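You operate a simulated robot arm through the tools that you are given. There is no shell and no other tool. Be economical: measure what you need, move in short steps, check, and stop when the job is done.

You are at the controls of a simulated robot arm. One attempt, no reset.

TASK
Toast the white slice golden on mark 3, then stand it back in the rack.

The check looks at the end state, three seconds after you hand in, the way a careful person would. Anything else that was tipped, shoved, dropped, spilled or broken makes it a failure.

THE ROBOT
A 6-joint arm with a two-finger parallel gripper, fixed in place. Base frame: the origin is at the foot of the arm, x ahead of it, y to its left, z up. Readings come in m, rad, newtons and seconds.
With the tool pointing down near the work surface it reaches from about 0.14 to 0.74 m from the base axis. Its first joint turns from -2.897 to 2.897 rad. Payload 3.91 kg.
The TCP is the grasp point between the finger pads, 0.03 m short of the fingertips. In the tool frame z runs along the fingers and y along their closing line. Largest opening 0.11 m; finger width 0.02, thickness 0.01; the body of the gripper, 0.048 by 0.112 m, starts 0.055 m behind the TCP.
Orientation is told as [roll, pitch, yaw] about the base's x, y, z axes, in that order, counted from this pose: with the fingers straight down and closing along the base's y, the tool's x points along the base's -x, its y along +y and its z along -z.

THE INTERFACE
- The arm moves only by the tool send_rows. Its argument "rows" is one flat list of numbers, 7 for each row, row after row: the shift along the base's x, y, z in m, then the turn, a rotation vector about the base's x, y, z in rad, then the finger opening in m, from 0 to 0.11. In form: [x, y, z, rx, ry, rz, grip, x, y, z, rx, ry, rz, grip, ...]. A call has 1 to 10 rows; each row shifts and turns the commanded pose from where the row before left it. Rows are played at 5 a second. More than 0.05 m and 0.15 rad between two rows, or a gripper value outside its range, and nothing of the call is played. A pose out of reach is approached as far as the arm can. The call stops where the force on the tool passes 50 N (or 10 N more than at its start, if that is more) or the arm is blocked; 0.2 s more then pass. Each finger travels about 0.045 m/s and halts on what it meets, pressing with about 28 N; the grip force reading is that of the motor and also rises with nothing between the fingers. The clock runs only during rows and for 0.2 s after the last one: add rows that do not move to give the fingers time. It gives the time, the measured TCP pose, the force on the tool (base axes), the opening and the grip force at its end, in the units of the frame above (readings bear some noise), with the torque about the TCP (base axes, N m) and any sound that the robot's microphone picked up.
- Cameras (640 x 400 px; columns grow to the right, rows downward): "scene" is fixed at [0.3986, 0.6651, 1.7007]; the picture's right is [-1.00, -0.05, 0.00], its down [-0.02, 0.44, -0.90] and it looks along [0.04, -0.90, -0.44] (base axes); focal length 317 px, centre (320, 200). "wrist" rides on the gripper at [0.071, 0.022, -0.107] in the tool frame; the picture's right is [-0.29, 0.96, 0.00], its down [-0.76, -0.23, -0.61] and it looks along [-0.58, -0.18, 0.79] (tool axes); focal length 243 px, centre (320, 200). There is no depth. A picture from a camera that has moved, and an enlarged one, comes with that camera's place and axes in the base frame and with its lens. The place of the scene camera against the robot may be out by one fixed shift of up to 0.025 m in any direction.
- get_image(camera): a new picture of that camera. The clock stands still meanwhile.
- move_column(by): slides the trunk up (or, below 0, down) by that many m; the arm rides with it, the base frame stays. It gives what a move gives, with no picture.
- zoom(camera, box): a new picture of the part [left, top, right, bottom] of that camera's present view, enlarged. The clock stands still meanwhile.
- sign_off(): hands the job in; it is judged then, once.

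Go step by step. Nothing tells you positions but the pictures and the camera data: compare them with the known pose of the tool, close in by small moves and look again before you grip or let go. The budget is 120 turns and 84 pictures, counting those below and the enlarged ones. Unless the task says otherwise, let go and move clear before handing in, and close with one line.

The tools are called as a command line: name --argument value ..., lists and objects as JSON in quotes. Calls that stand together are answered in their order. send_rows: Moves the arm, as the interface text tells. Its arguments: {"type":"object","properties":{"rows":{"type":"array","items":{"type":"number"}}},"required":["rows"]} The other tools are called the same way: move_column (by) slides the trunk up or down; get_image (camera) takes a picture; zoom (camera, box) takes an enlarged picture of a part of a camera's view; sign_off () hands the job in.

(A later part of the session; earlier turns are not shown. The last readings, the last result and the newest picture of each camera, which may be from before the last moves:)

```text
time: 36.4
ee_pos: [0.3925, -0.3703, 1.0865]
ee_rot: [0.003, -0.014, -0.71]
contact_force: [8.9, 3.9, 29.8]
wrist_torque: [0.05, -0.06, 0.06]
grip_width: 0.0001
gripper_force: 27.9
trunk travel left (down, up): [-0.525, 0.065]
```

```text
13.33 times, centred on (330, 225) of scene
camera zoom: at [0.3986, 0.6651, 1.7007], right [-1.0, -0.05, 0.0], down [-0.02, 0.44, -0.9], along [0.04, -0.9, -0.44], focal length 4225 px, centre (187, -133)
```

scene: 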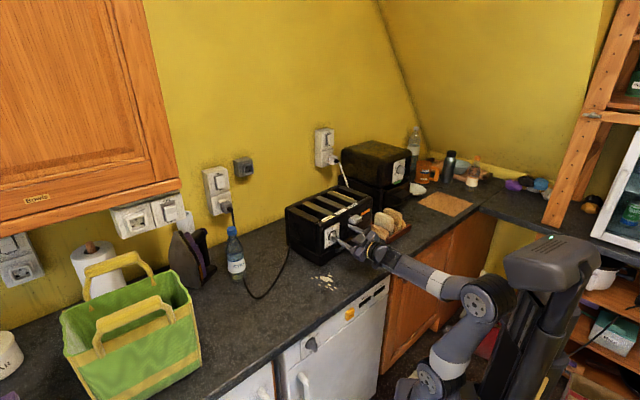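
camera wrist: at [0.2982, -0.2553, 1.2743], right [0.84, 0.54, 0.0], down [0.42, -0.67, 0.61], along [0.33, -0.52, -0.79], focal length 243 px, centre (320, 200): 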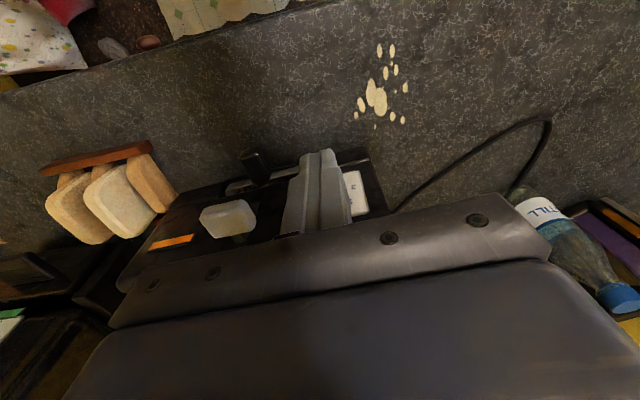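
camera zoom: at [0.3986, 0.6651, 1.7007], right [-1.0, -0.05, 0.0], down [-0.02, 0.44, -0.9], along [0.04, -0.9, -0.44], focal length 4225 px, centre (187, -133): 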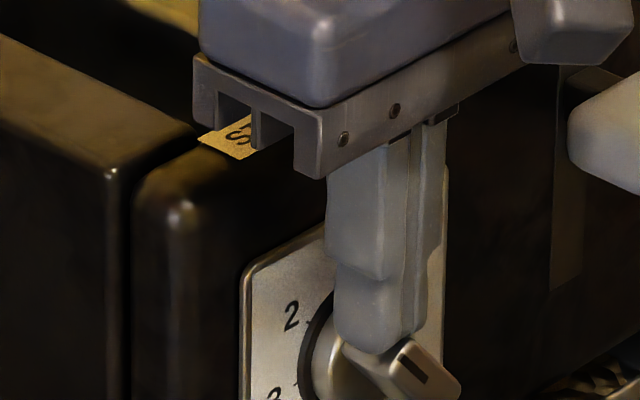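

Contact at 30 N and the blade has begun to turn. To avoid rubbing the round base, I'll lift slightly, move 5 mm outward, then press on.

send_rows --rows '[0, 0, 0.004, 0, 0, 0, 0.0, -0.0037, 0.0033, 0, 0, 0, 0, 0.0, 0, 0, -0.004, 0, 0, 0, 0.0, 0, 0, -0.003, 0, 0, 0, 0.0, 0, 0, -0.003, 0, 0, 0, 0.0, 0, 0, -0.002, 0, 0, 0, 0.0, 0, 0, 0, 0, 0, 0, 0.0]'

zoom --camera "scene" --box '[310, 210, 350, 240]'

```text
time: 37.5
ee_pos: [0.3923, -0.3672, 1.0822]
ee_rot: [0.009, -0.02, -0.707]
contact_force: [10.5, 3.5, 12.5]
wrist_torque: [0.11, -0.27, -0.02]
grip_width: 0.0001
gripper_force: 28.4
trunk travel left (down, up): [-0.525, 0.065]
stopped in row 5: the force on the tool passed its limit at 52 N (the readings are from after the stop); the commanded pose is now the measured one
```

```text
13.33 times, centred on (330, 225) of scene
camera zoom: at [0.3986, 0.6651, 1.7007], right [-1.0, -0.05, 0.0], down [-0.02, 0.44, -0.9], along [0.04, -0.9, -0.44], focal length 4225 px, centre (187, -133)
```

zoom: 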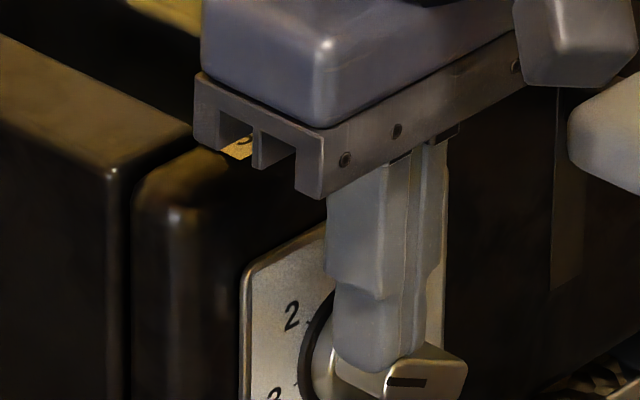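

It's at about 71°. The resistance seems to depend on speed, so I'll press on more slowly.

send_rows --rows '[0, 0, -0.001, 0, 0, 0, 0.0, 0, 0, -0.001, 0, 0, 0, 0.0, 0, 0, -0.001, 0, 0, 0, 0.0, 0, 0, -0.001, 0, 0, 0, 0.0, 0, 0, -0.001, 0, 0, 0, 0.0, 0, 0, 0, 0, 0, 0, 0.0]'

zoom --camera "scene" --box '[310, 210, 350, 240]'

```text
time: 38.9
ee_pos: [0.3884, -0.3681, 1.0742]
ee_rot: [0.005, -0.011, -0.71]
contact_force: [-1.4, 3.8, 3.4]
wrist_torque: [0.11, 0.12, 0.0]
grip_width: 0.0002
gripper_force: 28.1
trunk travel left (down, up): [-0.525, 0.065]
```

```text
13.33 times, centred on (330, 225) of scene
camera zoom: at [0.3986, 0.6651, 1.7007], right [-1.0, -0.05, 0.0], down [-0.02, 0.44, -0.9], along [0.04, -0.9, -0.44], focal length 4225 px, centre (187, -133)
```

zoom: 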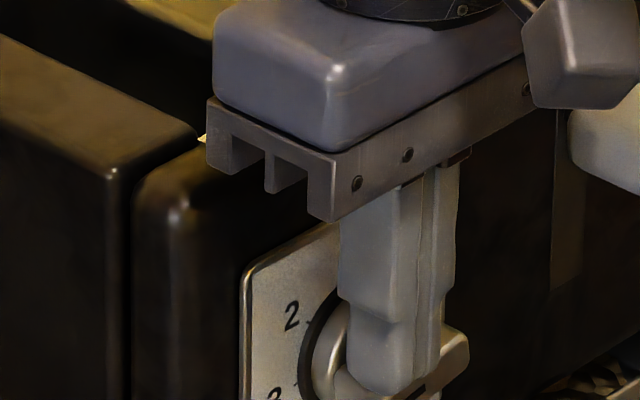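

The force dropped away, like a detent clicking. I'll lift off and look at the knob.

send_rows --rows '[0, 0, 0.02, 0, 0, 0, 0.0, 0, 0, 0.03, 0, 0, 0, 0.0, -0.015, 0.015, 0.03, 0, 0, 0, 0.0, 0, 0, 0, 0, 0, 0, 0.0]'

zoom --camera "scene" --box '[310, 215, 350, 245]'

```text
time: 39.9
ee_pos: [0.3737, -0.3519, 1.1552]
ee_rot: [0.008, -0.015, -0.709]
contact_force: [0.0, 0.7, -1.2]
wrist_torque: [-0.03, -0.01, 0.01]
grip_width: 0.0003
gripper_force: 28.6
trunk travel left (down, up): [-0.525, 0.065]
```

```text
13.33 times, centred on (330, 230) of scene
camera zoom: at [0.3986, 0.6651, 1.7007], right [-1.0, -0.05, 0.0], down [-0.02, 0.44, -0.9], along [0.04, -0.9, -0.44], focal length 4225 px, centre (187, -200)
```

zoom: 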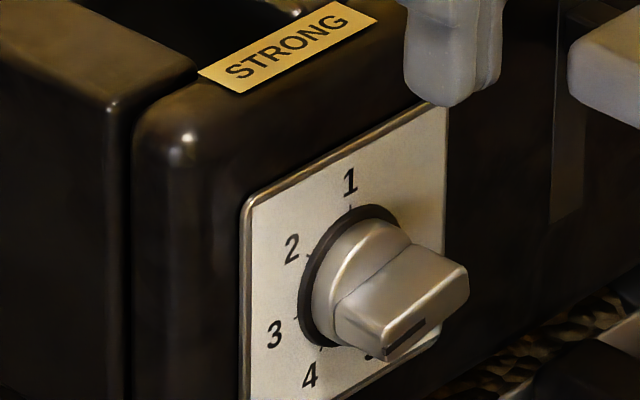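

The knob points at mark 3 and seems to sit in a detent. Now I'll restore the toaster's yaw by pushing the front-left margin back. I'll tilt the fingers forward and descend in front of that spot.

send_rows --rows '[0.0058, 0.0084, 0, -0.082, -0.0945, 0, 0.0, 0.0058, 0.0084, 0, -0.082, -0.0945, 0, 0.0, 0.0058, 0.0084, 0, -0.082, -0.0945, 0, 0.0, 0.0058, 0.0084, 0, -0.082, -0.0945, 0, 0.0, 0, 0, -0.035, 0, 0, 0, 0.0, 0, 0, -0.035, 0, 0, 0, 0.0, 0, 0, -0.035, 0, 0, 0, 0.0, 0, 0, -0.034, 0, 0, 0, 0.0, 0, 0, 0, 0, 0, 0, 0.0]'

zoom --camera "scene" --box '[270, 170, 430, 270]'

```text
time: 41.9
ee_pos: [0.3985, -0.3186, 1.0161]
ee_rot: [0.004, -0.515, -0.706]
contact_force: [0.4, 0.3, 0.1]
wrist_torque: [0.03, -0.03, 0.05]
grip_width: 0.0
gripper_force: 28.0
trunk travel left (down, up): [-0.525, 0.065]
```

```text
4.00 times, centred on (350, 220) of scene
camera zoom: at [0.3986, 0.6651, 1.7007], right [-1.0, -0.05, 0.0], down [-0.02, 0.44, -0.9], along [0.04, -0.9, -0.44], focal length 1268 px, centre (200, 120)
```

zoom: 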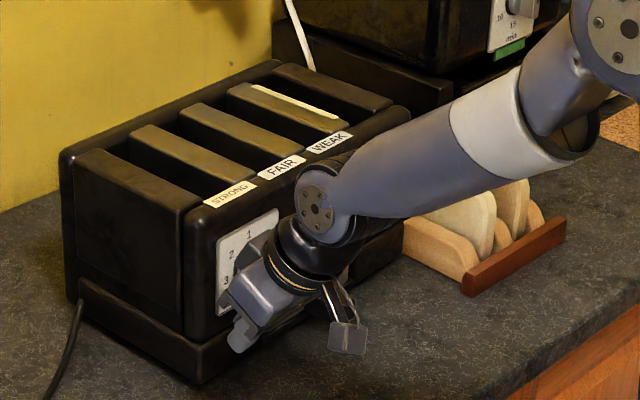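

send_rows --rows '[0.0075, -0.0067, 0, 0, 0, 0, 0.0, 0.0075, -0.0067, 0, 0, 0, 0, 0.0, 0.0075, -0.0067, 0, 0, 0, 0, 0.0, 0.0045, -0.004, 0, 0, 0, 0, 0.0, 0.0045, -0.004, 0, 0, 0, 0, 0.0, 0.003, -0.0027, 0, 0, 0, 0, 0.0]'

zoom --camera "scene" --box '[270, 170, 430, 270]'

```text
time: 43.3
ee_pos: [0.432, -0.3458, 1.0177]
ee_rot: [0.005, -0.513, -0.707]
contact_force: [-12.0, 23.3, 10.0]
wrist_torque: [0.49, -0.05, 0.19]
grip_width: 0.0001
gripper_force: 27.9
trunk travel left (down, up): [-0.525, 0.065]
```

```text
4.00 times, centred on (350, 220) of scene
camera zoom: at [0.3986, 0.6651, 1.7007], right [-1.0, -0.05, 0.0], down [-0.02, 0.44, -0.9], along [0.04, -0.9, -0.44], focal length 1268 px, centre (200, 120)
```

zoom: 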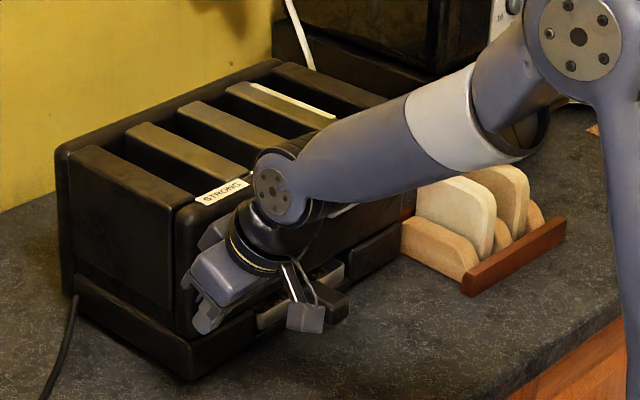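

It's swinging back (STRONG label at 222, target 210). I'll push a bit more.

send_rows --rows '[0.003, -0.0027, 0, 0, 0, 0, 0.0, 0.003, -0.0027, 0, 0, 0, 0, 0.0, 0.003, -0.0027, 0, 0, 0, 0, 0.0, 0.003, -0.0027, 0, 0, 0, 0, 0.0, 0, 0, 0, 0, 0, 0, 0.0]'

zoom --camera "scene" --box '[270, 170, 430, 270]'

```text
time: 44.5
ee_pos: [0.4442, -0.3579, 1.0194]
ee_rot: [0.001, -0.518, -0.706]
contact_force: [-10.5, 22.8, 13.0]
wrist_torque: [0.24, 0.03, 0.13]
grip_width: 0.0
gripper_force: 28.0
trunk travel left (down, up): [-0.525, 0.065]
```

```text
4.00 times, centred on (350, 220) of scene
camera zoom: at [0.3986, 0.6651, 1.7007], right [-1.0, -0.05, 0.0], down [-0.02, 0.44, -0.9], along [0.04, -0.9, -0.44], focal length 1268 px, centre (200, 120)
```

zoom: 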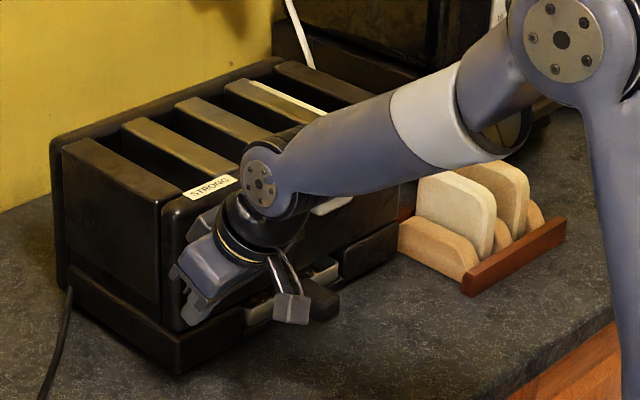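

The toaster is back where it began in the picture. I'll retreat, untilt and rise.

send_rows --rows '[-0.015, 0.015, 0, 0, 0, 0, 0.0, -0.025, 0.025, 0, 0, 0, 0, 0.0, -0.015, 0.005, 0.04, 0, 0, 0, 0.0, -0.015, 0, 0.045, 0.088, 0.0965, 0, 0.0, 0, 0, 0.045, 0.088, 0.0965, 0, 0.05, 0, 0, 0.03, 0.088, 0.0965, 0, 0.11, 0, 0, 0, 0.088, 0.0965, 0, 0.11, 0, 0, 0, 0, 0, -0.08, 0.11, 0, 0, 0, 0, 0, 0, 0.11]'

zoom --camera "scene" --box '[270, 170, 430, 270]'

get_image --camera "wrist"

```text
time: 46.5
ee_pos: [0.3752, -0.3146, 1.1772]
ee_rot: [0.021, 0.01, -0.791]
contact_force: [0.7, -0.1, 0.4]
wrist_torque: [0.03, -0.01, -0.03]
grip_width: 0.1033
gripper_force: 0.0
trunk travel left (down, up): [-0.525, 0.065]
```

```text
4.00 times, centred on (350, 220) of scene
camera zoom: at [0.3986, 0.6651, 1.7007], right [-1.0, -0.05, 0.0], down [-0.02, 0.44, -0.9], along [0.04, -0.9, -0.44], focal length 1268 px, centre (200, 120)
```

zoom: 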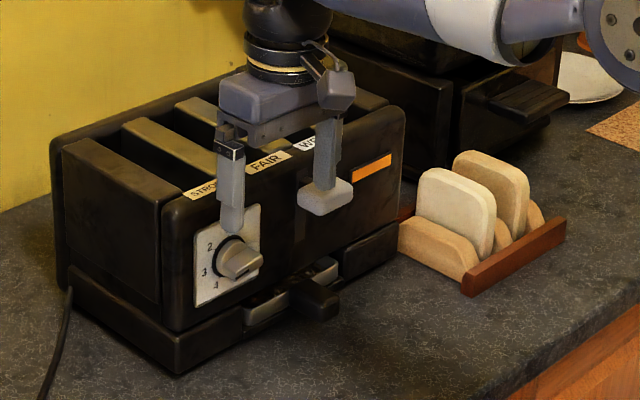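

```text
35 pictures are left
camera wrist: at [0.3405, -0.2535, 1.2847], right [0.89, 0.47, 0.02], down [0.36, -0.71, 0.6], along [0.29, -0.52, -0.8], focal length 243 px, centre (320, 200)
```

wrist: 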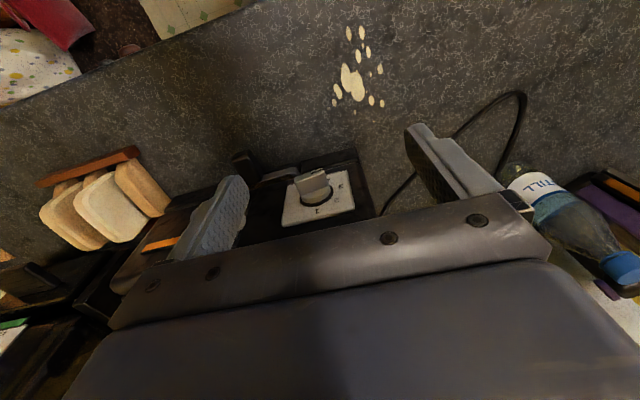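

The toaster is restored and the knob is on 3. Now over to the rack to look down on the white slice.

send_rows --rows '[-0.032, -0.0357, 0.003, 0, 0, 0, 0.11, -0.032, -0.0357, 0.003, 0, 0, 0, 0.11, -0.032, -0.0357, 0.003, 0, 0, 0, 0.11, -0.032, -0.0357, 0.003, 0, 0, 0, 0.11, -0.032, -0.0357, 0.003, 0, 0, 0, 0.11, -0.032, -0.0357, 0, 0, 0, 0, 0.11, -0.032, -0.0357, 0, 0, 0, 0, 0.11, 0, 0, 0, 0, 0, 0, 0.11]'

get_image --camera "wrist"

```text
time: 48.3
ee_pos: [0.1494, -0.5656, 1.192]
ee_rot: [0.019, 0.008, -0.791]
contact_force: [-0.3, 0.3, -0.6]
wrist_torque: [0.0, 0.02, 0.0]
grip_width: 0.1099
gripper_force: 0.0
trunk travel left (down, up): [-0.525, 0.065]
```

```text
34 pictures are left
camera wrist: at [0.1152, -0.5037, 1.3001], right [0.88, 0.47, 0.02], down [0.36, -0.71, 0.6], along [0.29, -0.52, -0.8], focal length 243 px, centre (320, 200)
```

wrist: 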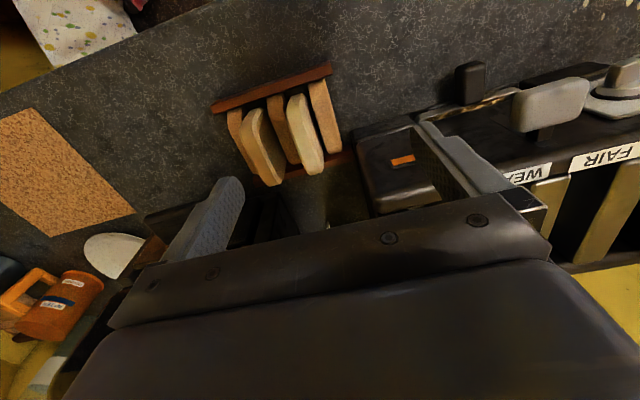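

zoom --camera "wrist" --box '[200, 50, 360, 200]'

zoom --camera "scene" --box '[365, 195, 415, 250]'

```text
2.67 times, centred on (280, 125) of wrist
camera zoom: at [0.1152, -0.5037, 1.3001], right [0.88, 0.47, 0.02], down [0.36, -0.71, 0.6], along [0.29, -0.52, -0.8], focal length 647 px, centre (427, 400)
```

zoom: 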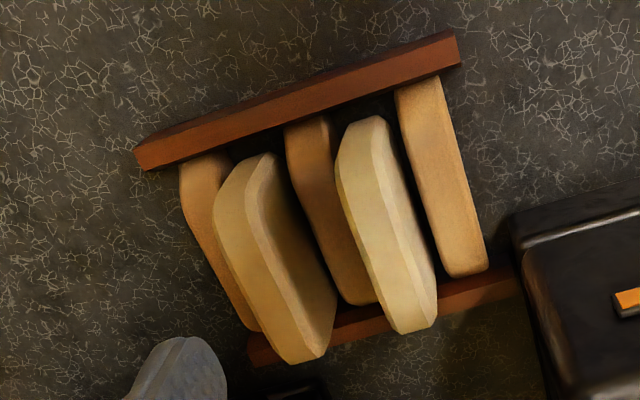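

```text
7.27 times, centred on (390, 222) of scene
camera zoom: at [0.3986, 0.6651, 1.7007], right [-1.0, -0.05, 0.0], down [-0.02, 0.44, -0.9], along [0.04, -0.9, -0.44], focal length 2304 px, centre (-189, 36)
```

zoom: 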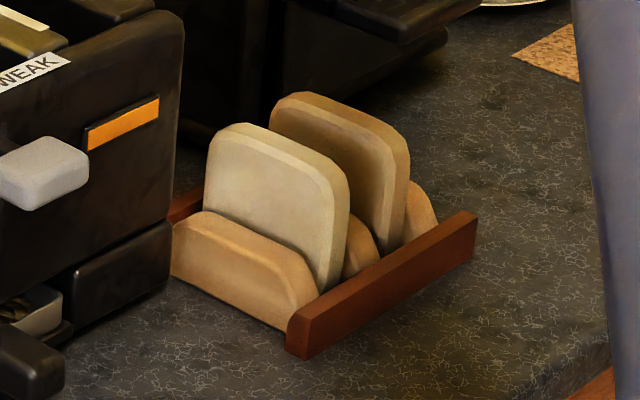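

I need better depth on the slice. I'll shift the camera in line with the slice, lower a bit and fix the small residual tilt.

send_rows --rows '[-0.017, -0.017, -0.02, -0.019, 0.008, 0.005, 0.11, -0.018, -0.018, -0.02, 0, 0, 0, 0.11, 0, 0, 0, 0, 0, 0, 0.11]'

zoom --camera "wrist" --box '[240, 40, 400, 190]'

```text
time: 49.1
ee_pos: [0.1181, -0.5996, 1.1527]
ee_rot: [0.002, 0.0, -0.788]
contact_force: [0.1, 1.2, -0.6]
wrist_torque: [0.01, 0.0, 0.01]
grip_width: 0.1101
gripper_force: 0.1
trunk travel left (down, up): [-0.525, 0.065]
```

```text
2.67 times, centred on (320, 115) of wrist
camera zoom: at [0.0827, -0.5359, 1.259], right [0.88, 0.47, 0.0], down [0.37, -0.7, 0.61], along [0.29, -0.54, -0.79], focal length 647 px, centre (320, 427)
```

zoom: 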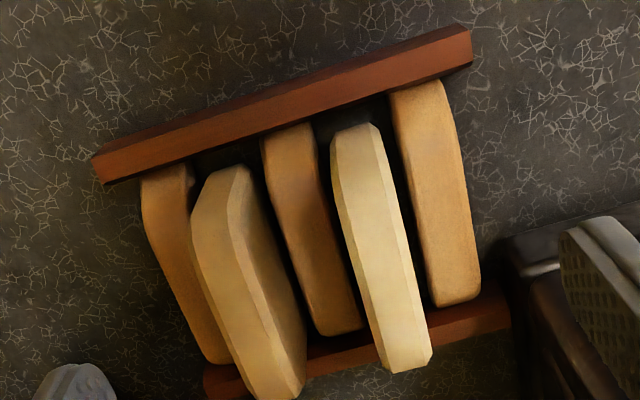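

The white slice is edge-on at about (0.151, -0.612), with its top near z 1.035 and about 18 mm thick. I'll centre over it with the fingers at 50 mm and lower to just above.

send_rows --rows '[0.016, -0.006, 0, 0, 0, 0, 0.05, 0.0165, -0.0066, 0, 0, 0, 0, 0.05, 0, 0, -0.03, 0, 0, 0.003, 0.05, 0, 0, -0.03, 0, 0, 0, 0.05, 0, 0, -0.013, 0, 0, 0, 0.05, 0, 0, 0, 0, 0, 0, 0.05]'

zoom --camera "wrist" --box '[220, 80, 420, 220]'

zoom --camera "scene" --box '[365, 185, 425, 245]'

```text
time: 50.5
ee_pos: [0.1481, -0.6126, 1.0796]
ee_rot: [0.0, 0.0, -0.784]
contact_force: [0.5, -0.4, -0.6]
wrist_torque: [-0.02, -0.02, 0.01]
grip_width: 0.0501
gripper_force: 0.1
trunk travel left (down, up): [-0.525, 0.065]
```

```text
2.86 times, centred on (320, 150) of wrist
camera zoom: at [0.1129, -0.5487, 1.1854], right [0.88, 0.47, 0.0], down [0.38, -0.7, 0.61], along [0.29, -0.54, -0.79], focal length 693 px, centre (320, 343)
```

zoom: 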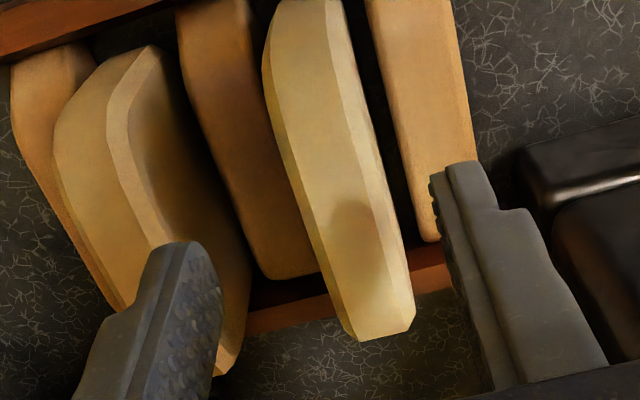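

```text
6.67 times, centred on (395, 215) of scene
camera zoom: at [0.3986, 0.6651, 1.7007], right [-1.0, -0.05, 0.0], down [-0.02, 0.44, -0.9], along [0.04, -0.9, -0.44], focal length 2112 px, centre (-180, 100)
```

zoom: 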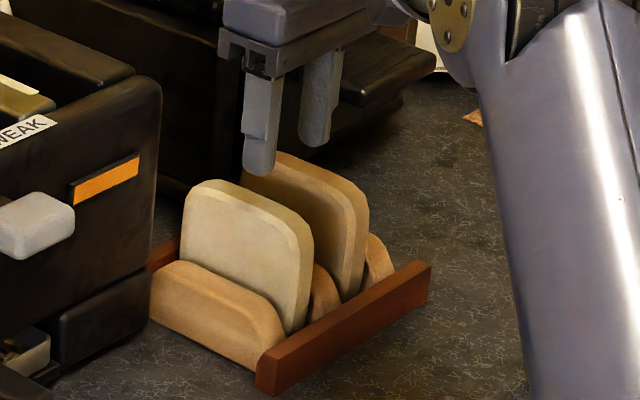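

The fingers straddle the slice well sideways. I'll shift 10 mm along it toward its middle, narrow slightly and lower to overlap its top.

send_rows --rows '[0.007, -0.007, 0, 0, 0, 0, 0.044, 0.001, 0.001, -0.012, 0, 0, 0, 0.044, 0, 0, -0.012, 0, 0, 0, 0.044, 0, 0, -0.012, 0, 0, 0, 0.044, 0, 0, -0.01, 0, 0, 0, 0.044, 0, 0, 0, 0, 0, 0, 0.044]'

zoom --camera "scene" --box '[365, 185, 425, 245]'

zoom --camera "wrist" --box '[220, 80, 420, 220]'

```text
time: 51.9
ee_pos: [0.1562, -0.6197, 1.0326]
ee_rot: [0.001, -0.001, -0.783]
contact_force: [-0.7, 0.5, -0.5]
wrist_torque: [-0.01, 0.0, 0.0]
grip_width: 0.0439
gripper_force: 0.0
trunk travel left (down, up): [-0.525, 0.065]
```

```text
6.67 times, centred on (395, 215) of scene
camera zoom: at [0.3986, 0.6651, 1.7007], right [-1.0, -0.05, 0.0], down [-0.02, 0.44, -0.9], along [0.04, -0.9, -0.44], focal length 2112 px, centre (-180, 100)
```

zoom: 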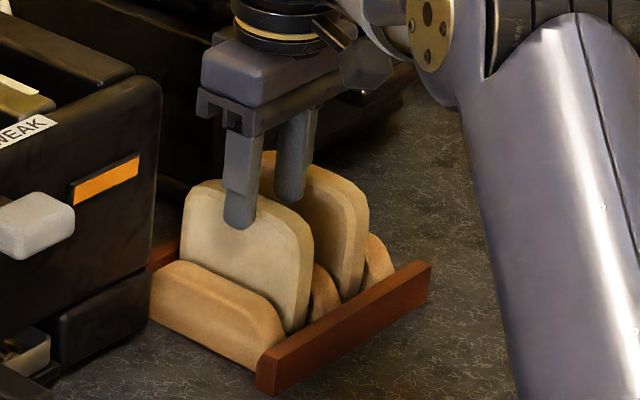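

```text
2.86 times, centred on (320, 150) of wrist
camera zoom: at [0.1224, -0.5551, 1.1396], right [0.88, 0.47, 0.0], down [0.38, -0.7, 0.61], along [0.29, -0.54, -0.79], focal length 693 px, centre (320, 343)
```

zoom: 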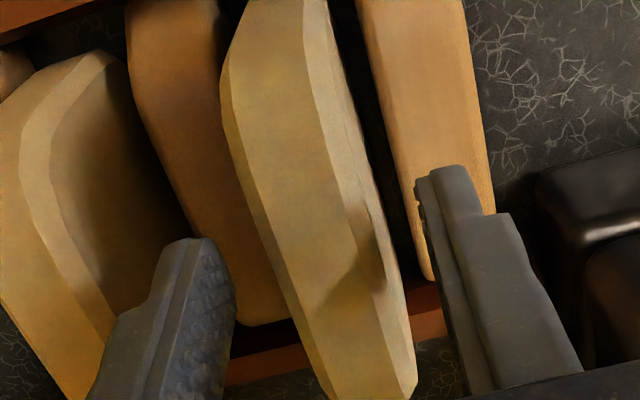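

The fingers straddle the top of the white slice, one on each side. Closing.

send_rows --rows '[0, 0, 0, 0, 0, 0, 0.02, 0, 0, 0, 0, 0, 0, 0.0, 0, 0, 0, 0, 0, 0, 0.0, 0, 0, 0, 0, 0, 0, 0.0]'

```text
time: 52.9
ee_pos: [0.1566, -0.6191, 1.0331]
ee_rot: [-0.001, 0.001, -0.784]
contact_force: [0.6, -0.8, 0.4]
wrist_torque: [0.02, 0.0, 0.02]
grip_width: 0.0231
gripper_force: 27.6
trunk travel left (down, up): [-0.525, 0.065]
```

Gripped at 23 mm. Lifting straight up.

send_rows --rows '[0, 0, 0.02, 0, 0, 0, 0.0, 0, 0, 0.03, 0, 0, 0, 0.0, 0, 0, 0.03, 0, 0, 0, 0.0, 0, 0, 0.03, 0, 0, 0, 0.0, 0, 0, 0.03, 0, 0, 0, 0.0, 0, 0, 0.03, 0, 0, 0, 0.0, 0, 0, 0, 0, 0, 0, 0.0]'

move_column --by 0.06

zoom --camera "scene" --box '[270, 120, 430, 270]'

```text
time: 54.5
ee_pos: [0.1556, -0.6176, 1.1956]
ee_rot: [-0.005, -0.007, -0.782]
contact_force: [-0.9, -0.9, -1.3]
wrist_torque: [0.02, 0.0, 0.03]
grip_width: 0.0228
gripper_force: 27.8
out of reach, approached as far as the arm can: row 6
trunk travel left (down, up): [-0.525, 0.065]
```

```text
time: 55.5
ee_pos: [0.1558, -0.6173, 1.2565]
ee_rot: [-0.006, -0.007, -0.786]
contact_force: [-0.3, -0.5, -1.2]
wrist_torque: [-0.01, -0.01, -0.02]
grip_width: 0.023
gripper_force: 28.0
trunk travel left (down, up): [-0.585, 0.005]
```

```text
2.67 times, centred on (350, 195) of scene
camera zoom: at [0.3986, 0.6651, 1.7007], right [-1.0, -0.05, 0.0], down [-0.02, 0.44, -0.9], along [0.04, -0.9, -0.44], focal length 845 px, centre (240, 213)
```

zoom: 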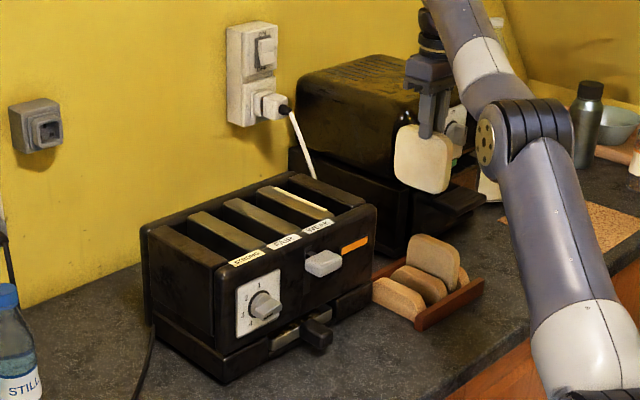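

The white slice is held. I'll move it sideways until it lines up with the FAIR slot, staying in front of it and high.

send_rows --rows '[0.0332, 0.03, 0.002, 0, 0, 0, 0.0, 0.0332, 0.03, 0.002, 0, 0, 0, 0.0, 0.0332, 0.03, 0.002, 0, 0, 0, 0.0, 0.0332, 0.03, 0.002, 0, 0, 0, 0.0, 0.0332, 0.03, 0.002, 0, 0, 0, 0.0, 0.0332, 0.03, 0, 0, 0, 0, 0.0, 0, 0, 0, 0, 0, 0, 0.0]'

get_image --camera "wrist"

```text
time: 57.1
ee_pos: [0.3561, -0.4374, 1.2646]
ee_rot: [-0.005, -0.01, -0.784]
contact_force: [0.3, -0.4, 0.1]
wrist_torque: [-0.01, 0.0, 0.01]
grip_width: 0.0228
gripper_force: 28.2
trunk travel left (down, up): [-0.585, 0.005]
```

```text
25 pictures are left
camera wrist: at [0.3216, -0.3721, 1.3706], right [0.88, 0.47, 0.0], down [0.37, -0.69, 0.62], along [0.29, -0.54, -0.79], focal length 243 px, centre (320, 200)
```

wrist: 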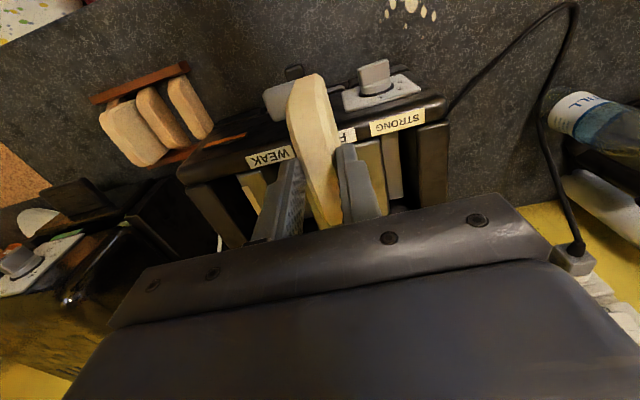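

The slice is lined up with FAIR (u within 1 mm). Now moving it outward over the slot.

send_rows --rows '[0.0225, -0.0225, 0, 0, 0, 0, 0.0, 0.0225, -0.0225, 0, 0, 0, 0, 0.0, 0.0225, -0.0225, 0, 0, 0, 0, 0.0, 0, 0, 0, 0, 0, 0, 0.0]'

```text
time: 58.1
ee_pos: [0.4208, -0.5046, 1.2641]
ee_rot: [-0.006, -0.007, -0.785]
contact_force: [0.6, -0.4, -1.5]
wrist_torque: [0.05, 0.02, 0.01]
grip_width: 0.0229
gripper_force: 27.6
trunk travel left (down, up): [-0.585, 0.005]
```

send_rows --rows '[0.0128, -0.0112, 0, 0, 0, 0, 0.0, 0.0125, -0.0112, 0, 0, 0, 0, 0.0, 0, 0, 0, 0, 0, 0, 0.0, 0, 0, 0, 0, 0, 0, 0.0]'

get_image --camera "wrist"

zoom --camera "scene" --box '[270, 130, 400, 260]'

```text
time: 59.1
ee_pos: [0.4308, -0.503, 1.2555]
ee_rot: [-0.006, -0.009, -0.782]
contact_force: [-0.3, -0.6, -0.5]
wrist_torque: [0.0, 0.03, 0.01]
grip_width: 0.023
gripper_force: 28.1
out of reach, approached as far as the arm can: row 1, 2
trunk travel left (down, up): [-0.585, 0.005]
```

```text
24 pictures are left
camera wrist: at [0.3959, -0.4383, 1.3622], right [0.88, 0.47, 0.0], down [0.37, -0.69, 0.62], along [0.29, -0.54, -0.79], focal length 243 px, centre (320, 200)
```

wrist: 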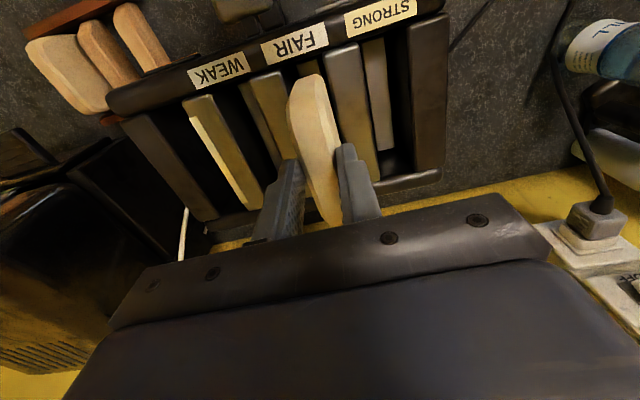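

```text
3.08 times, centred on (335, 195) of scene
camera zoom: at [0.3986, 0.6651, 1.7007], right [-1.0, -0.05, 0.0], down [-0.02, 0.44, -0.9], along [0.04, -0.9, -0.44], focal length 975 px, centre (274, 215)
```

zoom: 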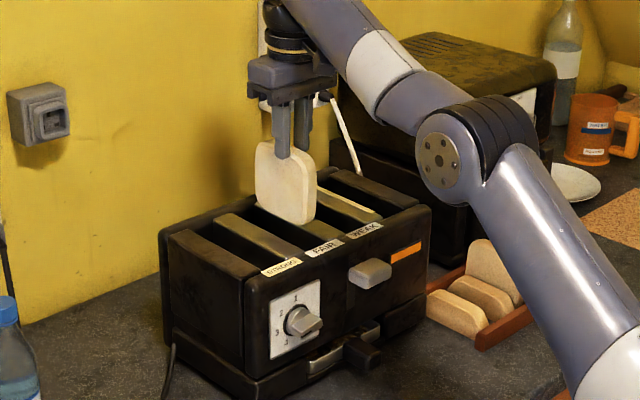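

FAIR's slot runs from about n=-0.617 to -0.78 (n is the base-axes direction out from the toaster front). I need about 2 cm further out and 6 mm sideways, so I'll go slightly lower to gain reach.

send_rows --rows '[0.003, -0.008, -0.006, 0, 0, 0, 0.0, 0.0046, -0.0092, -0.006, 0, 0, 0, 0.0, 0, 0, 0, 0, 0, 0, 0.0]'

```text
time: 59.9
ee_pos: [0.4287, -0.5059, 1.2457]
ee_rot: [-0.005, -0.006, -0.784]
contact_force: [-1.0, -0.7, -0.1]
wrist_torque: [0.05, 0.0, 0.01]
grip_width: 0.023
gripper_force: 28.0
out of reach, approached as far as the arm can: row 1, 2
trunk travel left (down, up): [-0.585, 0.005]
```

Out of vertical reach, so I'll lean the tool 0.2 rad. That swings the slice's lower edge outward over the slot, and I'll straighten it on the way in.

send_rows --rows '[0, 0, 0.006, -0.0707, -0.0707, 0, 0.0, 0.001, -0.0056, 0.006, -0.0707, -0.0707, 0, 0.0, 0, 0, 0, 0, 0, 0, 0.0]'

get_image --camera "wrist"

zoom --camera "scene" --box '[270, 150, 400, 250]'

```text
time: 60.7
ee_pos: [0.4288, -0.5138, 1.2582]
ee_rot: [-0.006, -0.207, -0.783]
contact_force: [0.0, -0.1, -0.8]
wrist_torque: [0.04, 0.04, 0.03]
grip_width: 0.023
gripper_force: 28.0
trunk travel left (down, up): [-0.585, 0.005]
```

```text
22 pictures are left
camera wrist: at [0.3807, -0.4346, 1.3466], right [0.88, 0.48, 0.05], down [0.28, -0.6, 0.75], along [0.39, -0.65, -0.66], focal length 243 px, centre (320, 200)
```

wrist: 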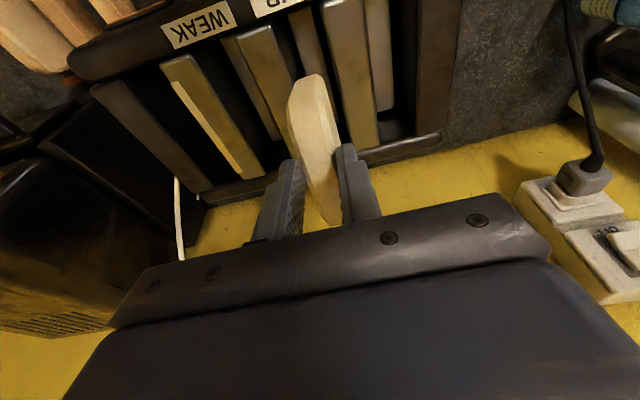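

```text
4.00 times, centred on (335, 200) of scene
camera zoom: at [0.3986, 0.6651, 1.7007], right [-1.0, -0.05, 0.0], down [-0.02, 0.44, -0.9], along [0.04, -0.9, -0.44], focal length 1268 px, centre (260, 200)
```

zoom: 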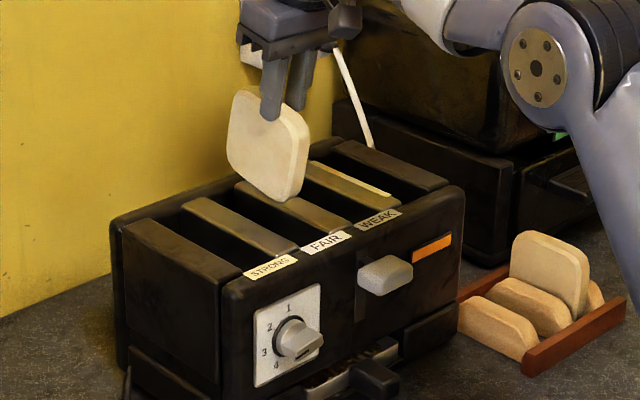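

The slice hangs over the middle of the FAIR slot. Lowering the front corner into it.

send_rows --rows '[0, 0, -0.01, 0, 0, 0, 0.0, 0, 0, -0.01, 0, 0, 0, 0.0, 0, 0, -0.01, 0, 0, 0, 0.0, 0, 0, -0.01, 0, 0, 0, 0.0, 0, 0, 0, 0, 0, 0, 0.0]'

zoom --camera "scene" --box '[300, 160, 380, 230]'

```text
time: 61.9
ee_pos: [0.429, -0.513, 1.2189]
ee_rot: [-0.006, -0.208, -0.784]
contact_force: [0.1, 0.1, -1.3]
wrist_torque: [0.05, 0.03, 0.02]
grip_width: 0.0227
gripper_force: 27.6
trunk travel left (down, up): [-0.585, 0.005]
```

```text
5.71 times, centred on (340, 195) of scene
camera zoom: at [0.3986, 0.6651, 1.7007], right [-1.0, -0.05, 0.0], down [-0.02, 0.44, -0.9], along [0.04, -0.9, -0.44], focal length 1811 px, centre (206, 229)
```

zoom: 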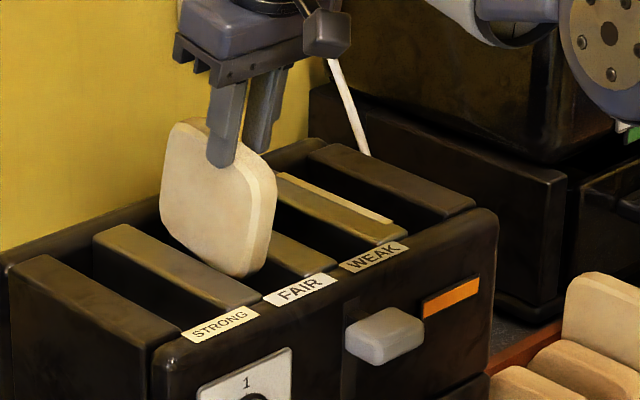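

No contact so far. Continuing down while straightening.

send_rows --rows '[0.003, -0.003, -0.01, 0.0286, 0.0286, 0, 0.0, 0.003, -0.003, -0.01, 0.0286, 0.0286, 0, 0.0, 0.003, -0.003, -0.01, 0.0286, 0.0286, 0, 0.0, 0, 0, 0, 0, 0, 0, 0.0]'

zoom --camera "scene" --box '[300, 160, 380, 230]'

```text
time: 62.9
ee_pos: [0.4379, -0.5197, 1.188]
ee_rot: [-0.006, -0.086, -0.784]
contact_force: [1.0, 0.4, -0.7]
wrist_torque: [-0.02, 0.0, 0.02]
grip_width: 0.023
gripper_force: 28.3
trunk travel left (down, up): [-0.585, 0.005]
```

```text
5.71 times, centred on (340, 195) of scene
camera zoom: at [0.3986, 0.6651, 1.7007], right [-1.0, -0.05, 0.0], down [-0.02, 0.44, -0.9], along [0.04, -0.9, -0.44], focal length 1811 px, centre (206, 229)
```

zoom: 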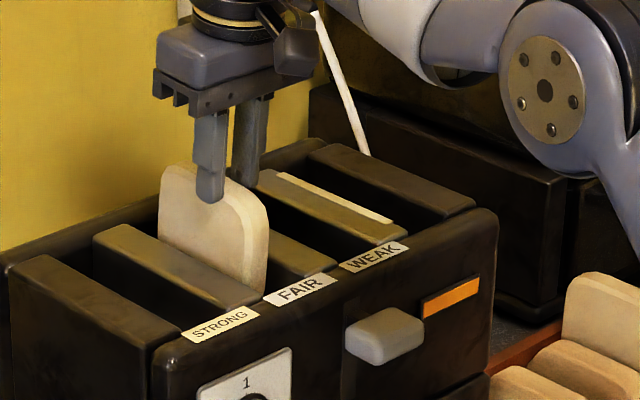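

It's in the FAIR slot with no force. I'll continue to just above the toaster top.

send_rows --rows '[0.003, -0.004, -0.01, 0.03, 0.03, 0, 0.0, 0.003, -0.004, -0.01, 0.03, 0.03, 0, 0.0, 0.002, -0.002, -0.01, 0, 0, 0, 0.0, 0, 0, -0.006, 0, 0, 0, 0.0, 0, 0, 0, 0, 0, 0, 0.0]'

zoom --camera "scene" --box '[300, 160, 380, 230]'

```text
time: 64.1
ee_pos: [0.4466, -0.5314, 1.152]
ee_rot: [-0.006, -0.001, -0.784]
contact_force: [1.2, -1.2, 1.7]
wrist_torque: [-0.04, -0.13, -0.03]
grip_width: 0.0229
gripper_force: 27.8
trunk travel left (down, up): [-0.585, 0.005]
```

```text
5.71 times, centred on (340, 195) of scene
camera zoom: at [0.3986, 0.6651, 1.7007], right [-1.0, -0.05, 0.0], down [-0.02, 0.44, -0.9], along [0.04, -0.9, -0.44], focal length 1811 px, centre (206, 229)
```

zoom: 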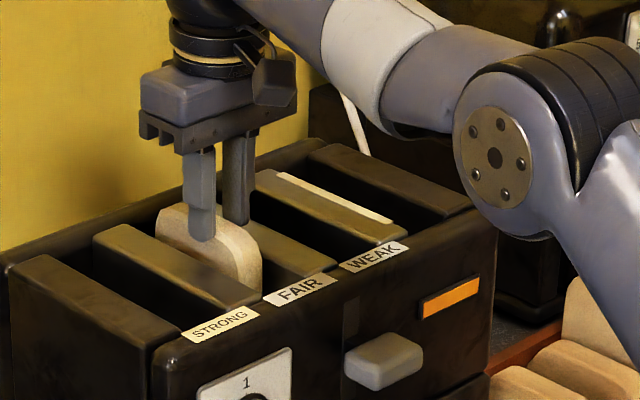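

The fingertips are just above the toaster top and the slice is mostly in. I'll release and rise.

send_rows --rows '[0, 0, 0, 0, 0, 0, 0.03, 0, 0, 0, 0, 0, 0, 0.045, 0, 0, 0, 0, 0, 0, 0.045, 0, 0, 0.03, 0, 0, 0, 0.045, -0.01, 0.01, 0.04, 0, 0, 0, 0.045, -0.03, 0.03, 0.01, 0, 0, 0, 0.045, -0.03, 0.03, 0, 0, 0, 0, 0.02, 0, 0, 0, 0, 0, 0, 0.0]'

zoom --camera "scene" --box '[270, 170, 430, 270]'

```text
time: 65.9
ee_pos: [0.3778, -0.4649, 1.22]
ee_rot: [-0.006, -0.001, -0.784]
contact_force: [-0.4, 0.1, 0.9]
wrist_torque: [0.01, -0.03, 0.03]
grip_width: 0.0
gripper_force: 5.8
out of reach, approached as far as the arm can: row 5
trunk travel left (down, up): [-0.585, 0.005]
```

```text
4.00 times, centred on (350, 220) of scene
camera zoom: at [0.3986, 0.6651, 1.7007], right [-1.0, -0.05, 0.0], down [-0.02, 0.44, -0.9], along [0.04, -0.9, -0.44], focal length 1268 px, centre (200, 120)
```

zoom: 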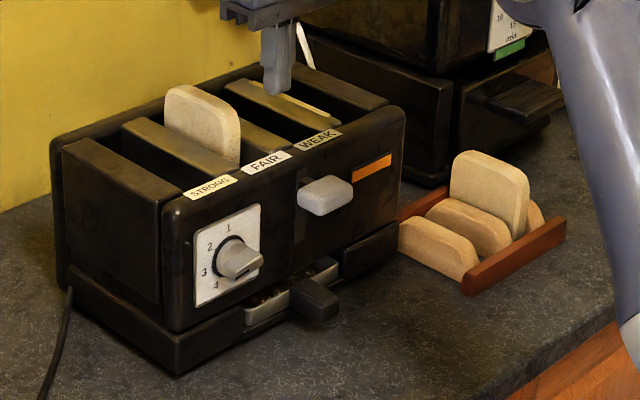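

The slice stands in FAIR, sticking out about 4 cm. Next is the lever, whose block top is at about (0.328, -0.460, 1.08). I'll position closed, slightly tilted fingertips above it.

send_rows --rows '[-0.02, 0.02, 0.0, 0, 0, 0, 0.0, -0.02, 0.005, 0.0, -0.0707, -0.0707, 0, 0.0, -0.0172, -0.0129, 0.0, -0.0707, -0.0707, 0, 0.0, 0, 0, -0.03, 0, 0, 0, 0.0, 0, 0, -0.03, 0, 0, 0, 0.0, 0, 0, -0.03, 0, 0, 0, 0.0, 0, 0, 0, 0, 0, 0, 0.0]'

zoom --camera "scene" --box '[310, 180, 400, 240]'

zoom --camera "wrist" --box '[220, 80, 420, 220]'

```text
time: 67.5
ee_pos: [0.3211, -0.4499, 1.1317]
ee_rot: [-0.006, -0.202, -0.782]
contact_force: [0.2, 0.0, 0.0]
wrist_torque: [0.01, 0.01, 0.01]
grip_width: 0.0
gripper_force: 28.2
trunk travel left (down, up): [-0.585, 0.005]
```

```text
6.67 times, centred on (355, 210) of scene
camera zoom: at [0.3986, 0.6651, 1.7007], right [-1.0, -0.05, 0.0], down [-0.02, 0.44, -0.9], along [0.04, -0.9, -0.44], focal length 2112 px, centre (87, 133)
```

zoom: 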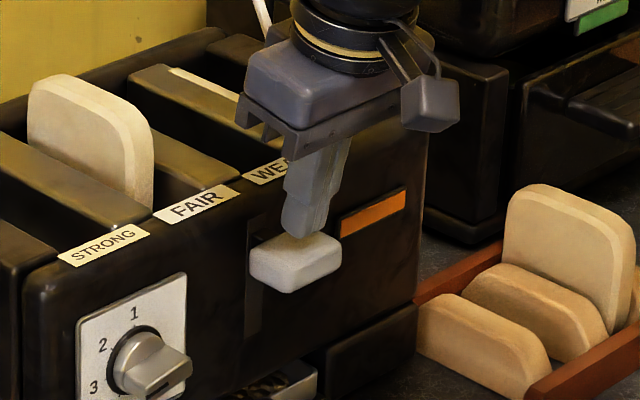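

```text
2.86 times, centred on (320, 150) of wrist
camera zoom: at [0.2719, -0.3716, 1.2219], right [0.88, 0.48, 0.05], down [0.28, -0.6, 0.75], along [0.39, -0.64, -0.66], focal length 693 px, centre (320, 343)
```

zoom: 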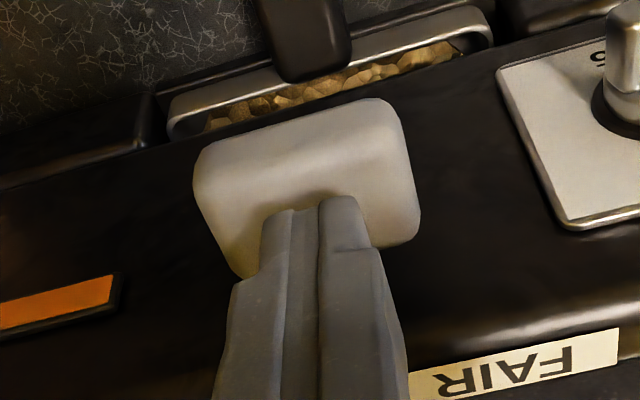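

The fingertips are centred above the lever. Pressing down.

send_rows --rows '[0, 0, -0.008, 0, 0, 0, 0.0, 0, 0, -0.008, 0, 0, 0, 0.0, 0, 0, -0.008, 0, 0, 0, 0.0, 0, 0, -0.008, 0, 0, 0, 0.0, 0, 0, -0.008, 0, 0, 0, 0.0, 0, 0, -0.008, 0, 0, 0, 0.0]'

```text
time: 68.9
ee_pos: [0.3188, -0.4512, 1.0832]
ee_rot: [-0.006, -0.2, -0.783]
contact_force: [-0.1, 0.0, 2.3]
wrist_torque: [-0.01, 0.0, -0.01]
grip_width: 0.0
gripper_force: 28.1
trunk travel left (down, up): [-0.585, 0.005]
```

send_rows --rows '[0, 0, -0.007, 0, 0, 0, 0.0, 0, 0, -0.007, 0, 0, 0, 0.0, 0, 0, -0.006, 0, 0, 0, 0.0, 0, 0, -0.005, 0, 0, 0, 0.0, 0, 0, -0.005, 0, 0, 0, 0.0, 0, 0, -0.005, 0, 0, 0, 0.0]'

zoom --camera "scene" --box '[290, 170, 410, 260]'

```text
time: 69.9
ee_pos: [0.3219, -0.4516, 1.0693]
ee_rot: [-0.013, -0.222, -0.781]
contact_force: [-1.5, 5.1, 27.2]
wrist_torque: [0.19, 0.12, 0.07]
grip_width: 0.0
gripper_force: 27.9
trunk travel left (down, up): [-0.585, 0.005]
stopped in row 4: the force on the tool passed its limit at 56 N (the readings are from after the stop); the commanded pose is now the measured one
```

```text
4.44 times, centred on (350, 215) of scene
camera zoom: at [0.3986, 0.6651, 1.7007], right [-1.0, -0.05, 0.0], down [-0.02, 0.44, -0.9], along [0.04, -0.9, -0.44], focal length 1408 px, centre (187, 133)
```

zoom: 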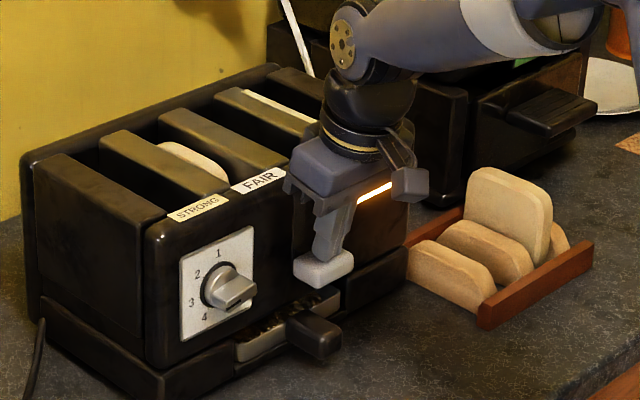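

The orange lamp is lit and the slice is down, so it's toasting. I'll rise clear and wait for it to pop.

send_rows --rows '[0, 0, 0.015, 0, 0, 0, 0.0, -0.005, 0.005, 0.03, 0, 0, 0, 0.0, -0.005, 0.005, 0.035, 0, 0, 0, 0.0, 0, 0, 0.035, 0.0707, 0.0707, 0, 0.0, 0, 0, 0.03, 0.0707, 0.0707, 0, 0.02, 0, 0, 0, 0, 0, 0, 0.05, 0, 0, 0, 0, 0, 0, 0.05, 0, 0, 0, 0, 0, 0, 0.05, 0, 0, 0, 0, 0, 0, 0.05, 0, 0, 0, 0, 0, 0, 0.05]'

send_rows --rows '[0, 0, 0, 0, 0, 0, 0.05, 0, 0, 0, 0, 0, 0, 0.05, 0, 0, 0, 0, 0, 0, 0.05, 0, 0, 0, 0, 0, 0, 0.05, 0, 0, 0, 0, 0, 0, 0.05, 0, 0, 0, 0, 0, 0, 0.05, 0, 0, 0, 0, 0, 0, 0.05, 0, 0, 0, 0, 0, 0, 0.05, 0, 0, 0, 0, 0, 0, 0.05, 0, 0, 0, 0, 0, 0, 0.05]'

zoom --camera "scene" --box '[270, 170, 430, 270]'

```text
time: 72.1
ee_pos: [0.3105, -0.4421, 1.2099]
ee_rot: [-0.009, -0.014, -0.784]
contact_force: [-0.8, 0.2, 0.0]
wrist_torque: [-0.01, 0.01, 0.01]
grip_width: 0.0501
gripper_force: 0.0
trunk travel left (down, up): [-0.585, 0.005]
```

```text
time: 74.3
ee_pos: [0.3108, -0.4419, 1.2119]
ee_rot: [-0.01, -0.013, -0.784]
contact_force: [-0.2, 0.4, -0.2]
wrist_torque: [-0.01, 0.01, 0.04]
grip_width: 0.0497
gripper_force: 0.0
trunk travel left (down, up): [-0.585, 0.005]
```

```text
4.00 times, centred on (350, 220) of scene
camera zoom: at [0.3986, 0.6651, 1.7007], right [-1.0, -0.05, 0.0], down [-0.02, 0.44, -0.9], along [0.04, -0.9, -0.44], focal length 1268 px, centre (200, 120)
```

zoom: 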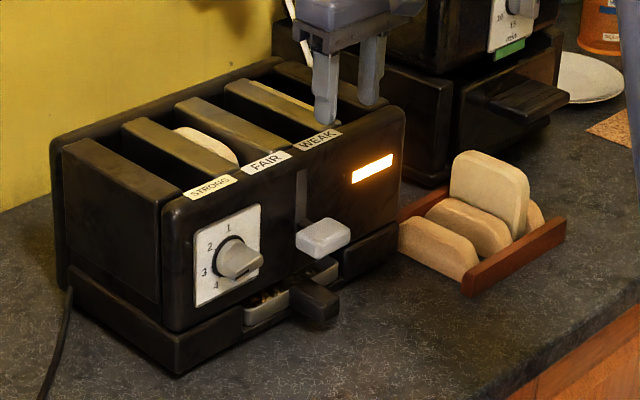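

It's latched and toasting. Waiting for the pop.

send_rows --rows '[0, 0, 0, 0, 0, 0, 0.05, 0, 0, 0, 0, 0, 0, 0.05, 0, 0, 0, 0, 0, 0, 0.05, 0, 0, 0, 0, 0, 0, 0.05, 0, 0, 0, 0, 0, 0, 0.05, 0, 0, 0, 0, 0, 0, 0.05, 0, 0, 0, 0, 0, 0, 0.05, 0, 0, 0, 0, 0, 0, 0.05, 0, 0, 0, 0, 0, 0, 0.05, 0, 0, 0, 0, 0, 0, 0.05]'

send_rows --rows '[0, 0, 0, 0, 0, 0, 0.05, 0, 0, 0, 0, 0, 0, 0.05, 0, 0, 0, 0, 0, 0, 0.05, 0, 0, 0, 0, 0, 0, 0.05, 0, 0, 0, 0, 0, 0, 0.05, 0, 0, 0, 0, 0, 0, 0.05, 0, 0, 0, 0, 0, 0, 0.05, 0, 0, 0, 0, 0, 0, 0.05, 0, 0, 0, 0, 0, 0, 0.05, 0, 0, 0, 0, 0, 0, 0.05]'

send_rows --rows '[0, 0, 0, 0, 0, 0, 0.05, 0, 0, 0, 0, 0, 0, 0.05, 0, 0, 0, 0, 0, 0, 0.05, 0, 0, 0, 0, 0, 0, 0.05, 0, 0, 0, 0, 0, 0, 0.05, 0, 0, 0, 0, 0, 0, 0.05, 0, 0, 0, 0, 0, 0, 0.05, 0, 0, 0, 0, 0, 0, 0.05, 0, 0, 0, 0, 0, 0, 0.05, 0, 0, 0, 0, 0, 0, 0.05]'

send_rows --rows '[0, 0, 0, 0, 0, 0, 0.05, 0, 0, 0, 0, 0, 0, 0.05, 0, 0, 0, 0, 0, 0, 0.05, 0, 0, 0, 0, 0, 0, 0.05, 0, 0, 0, 0, 0, 0, 0.05, 0, 0, 0, 0, 0, 0, 0.05, 0, 0, 0, 0, 0, 0, 0.05, 0, 0, 0, 0, 0, 0, 0.05, 0, 0, 0, 0, 0, 0, 0.05, 0, 0, 0, 0, 0, 0, 0.05]'

```text
time: 76.5
ee_pos: [0.3112, -0.4419, 1.2107]
ee_rot: [-0.009, -0.014, -0.784]
contact_force: [0.4, -0.3, -0.9]
wrist_torque: [-0.02, 0.0, 0.0]
grip_width: 0.0502
gripper_force: 0.0
trunk travel left (down, up): [-0.585, 0.005]
```

```text
time: 78.7
ee_pos: [0.3111, -0.4421, 1.2106]
ee_rot: [-0.008, -0.014, -0.783]
contact_force: [-0.9, 0.1, -0.6]
wrist_torque: [-0.01, 0.01, -0.01]
grip_width: 0.0502
gripper_force: 0.0
trunk travel left (down, up): [-0.585, 0.005]
```

```text
time: 80.9
ee_pos: [0.3108, -0.4417, 1.2109]
ee_rot: [-0.011, -0.013, -0.784]
contact_force: [0.3, 0.4, -0.7]
wrist_torque: [-0.01, 0.02, -0.02]
grip_width: 0.0503
gripper_force: 0.1
trunk travel left (down, up): [-0.585, 0.005]
```

```text
time: 83.1
ee_pos: [0.311, -0.4417, 1.2117]
ee_rot: [-0.01, -0.014, -0.783]
contact_force: [0.8, -0.3, 0.2]
wrist_torque: [0.01, 0.01, -0.03]
grip_width: 0.0501
gripper_force: 0.0
trunk travel left (down, up): [-0.585, 0.005]
```

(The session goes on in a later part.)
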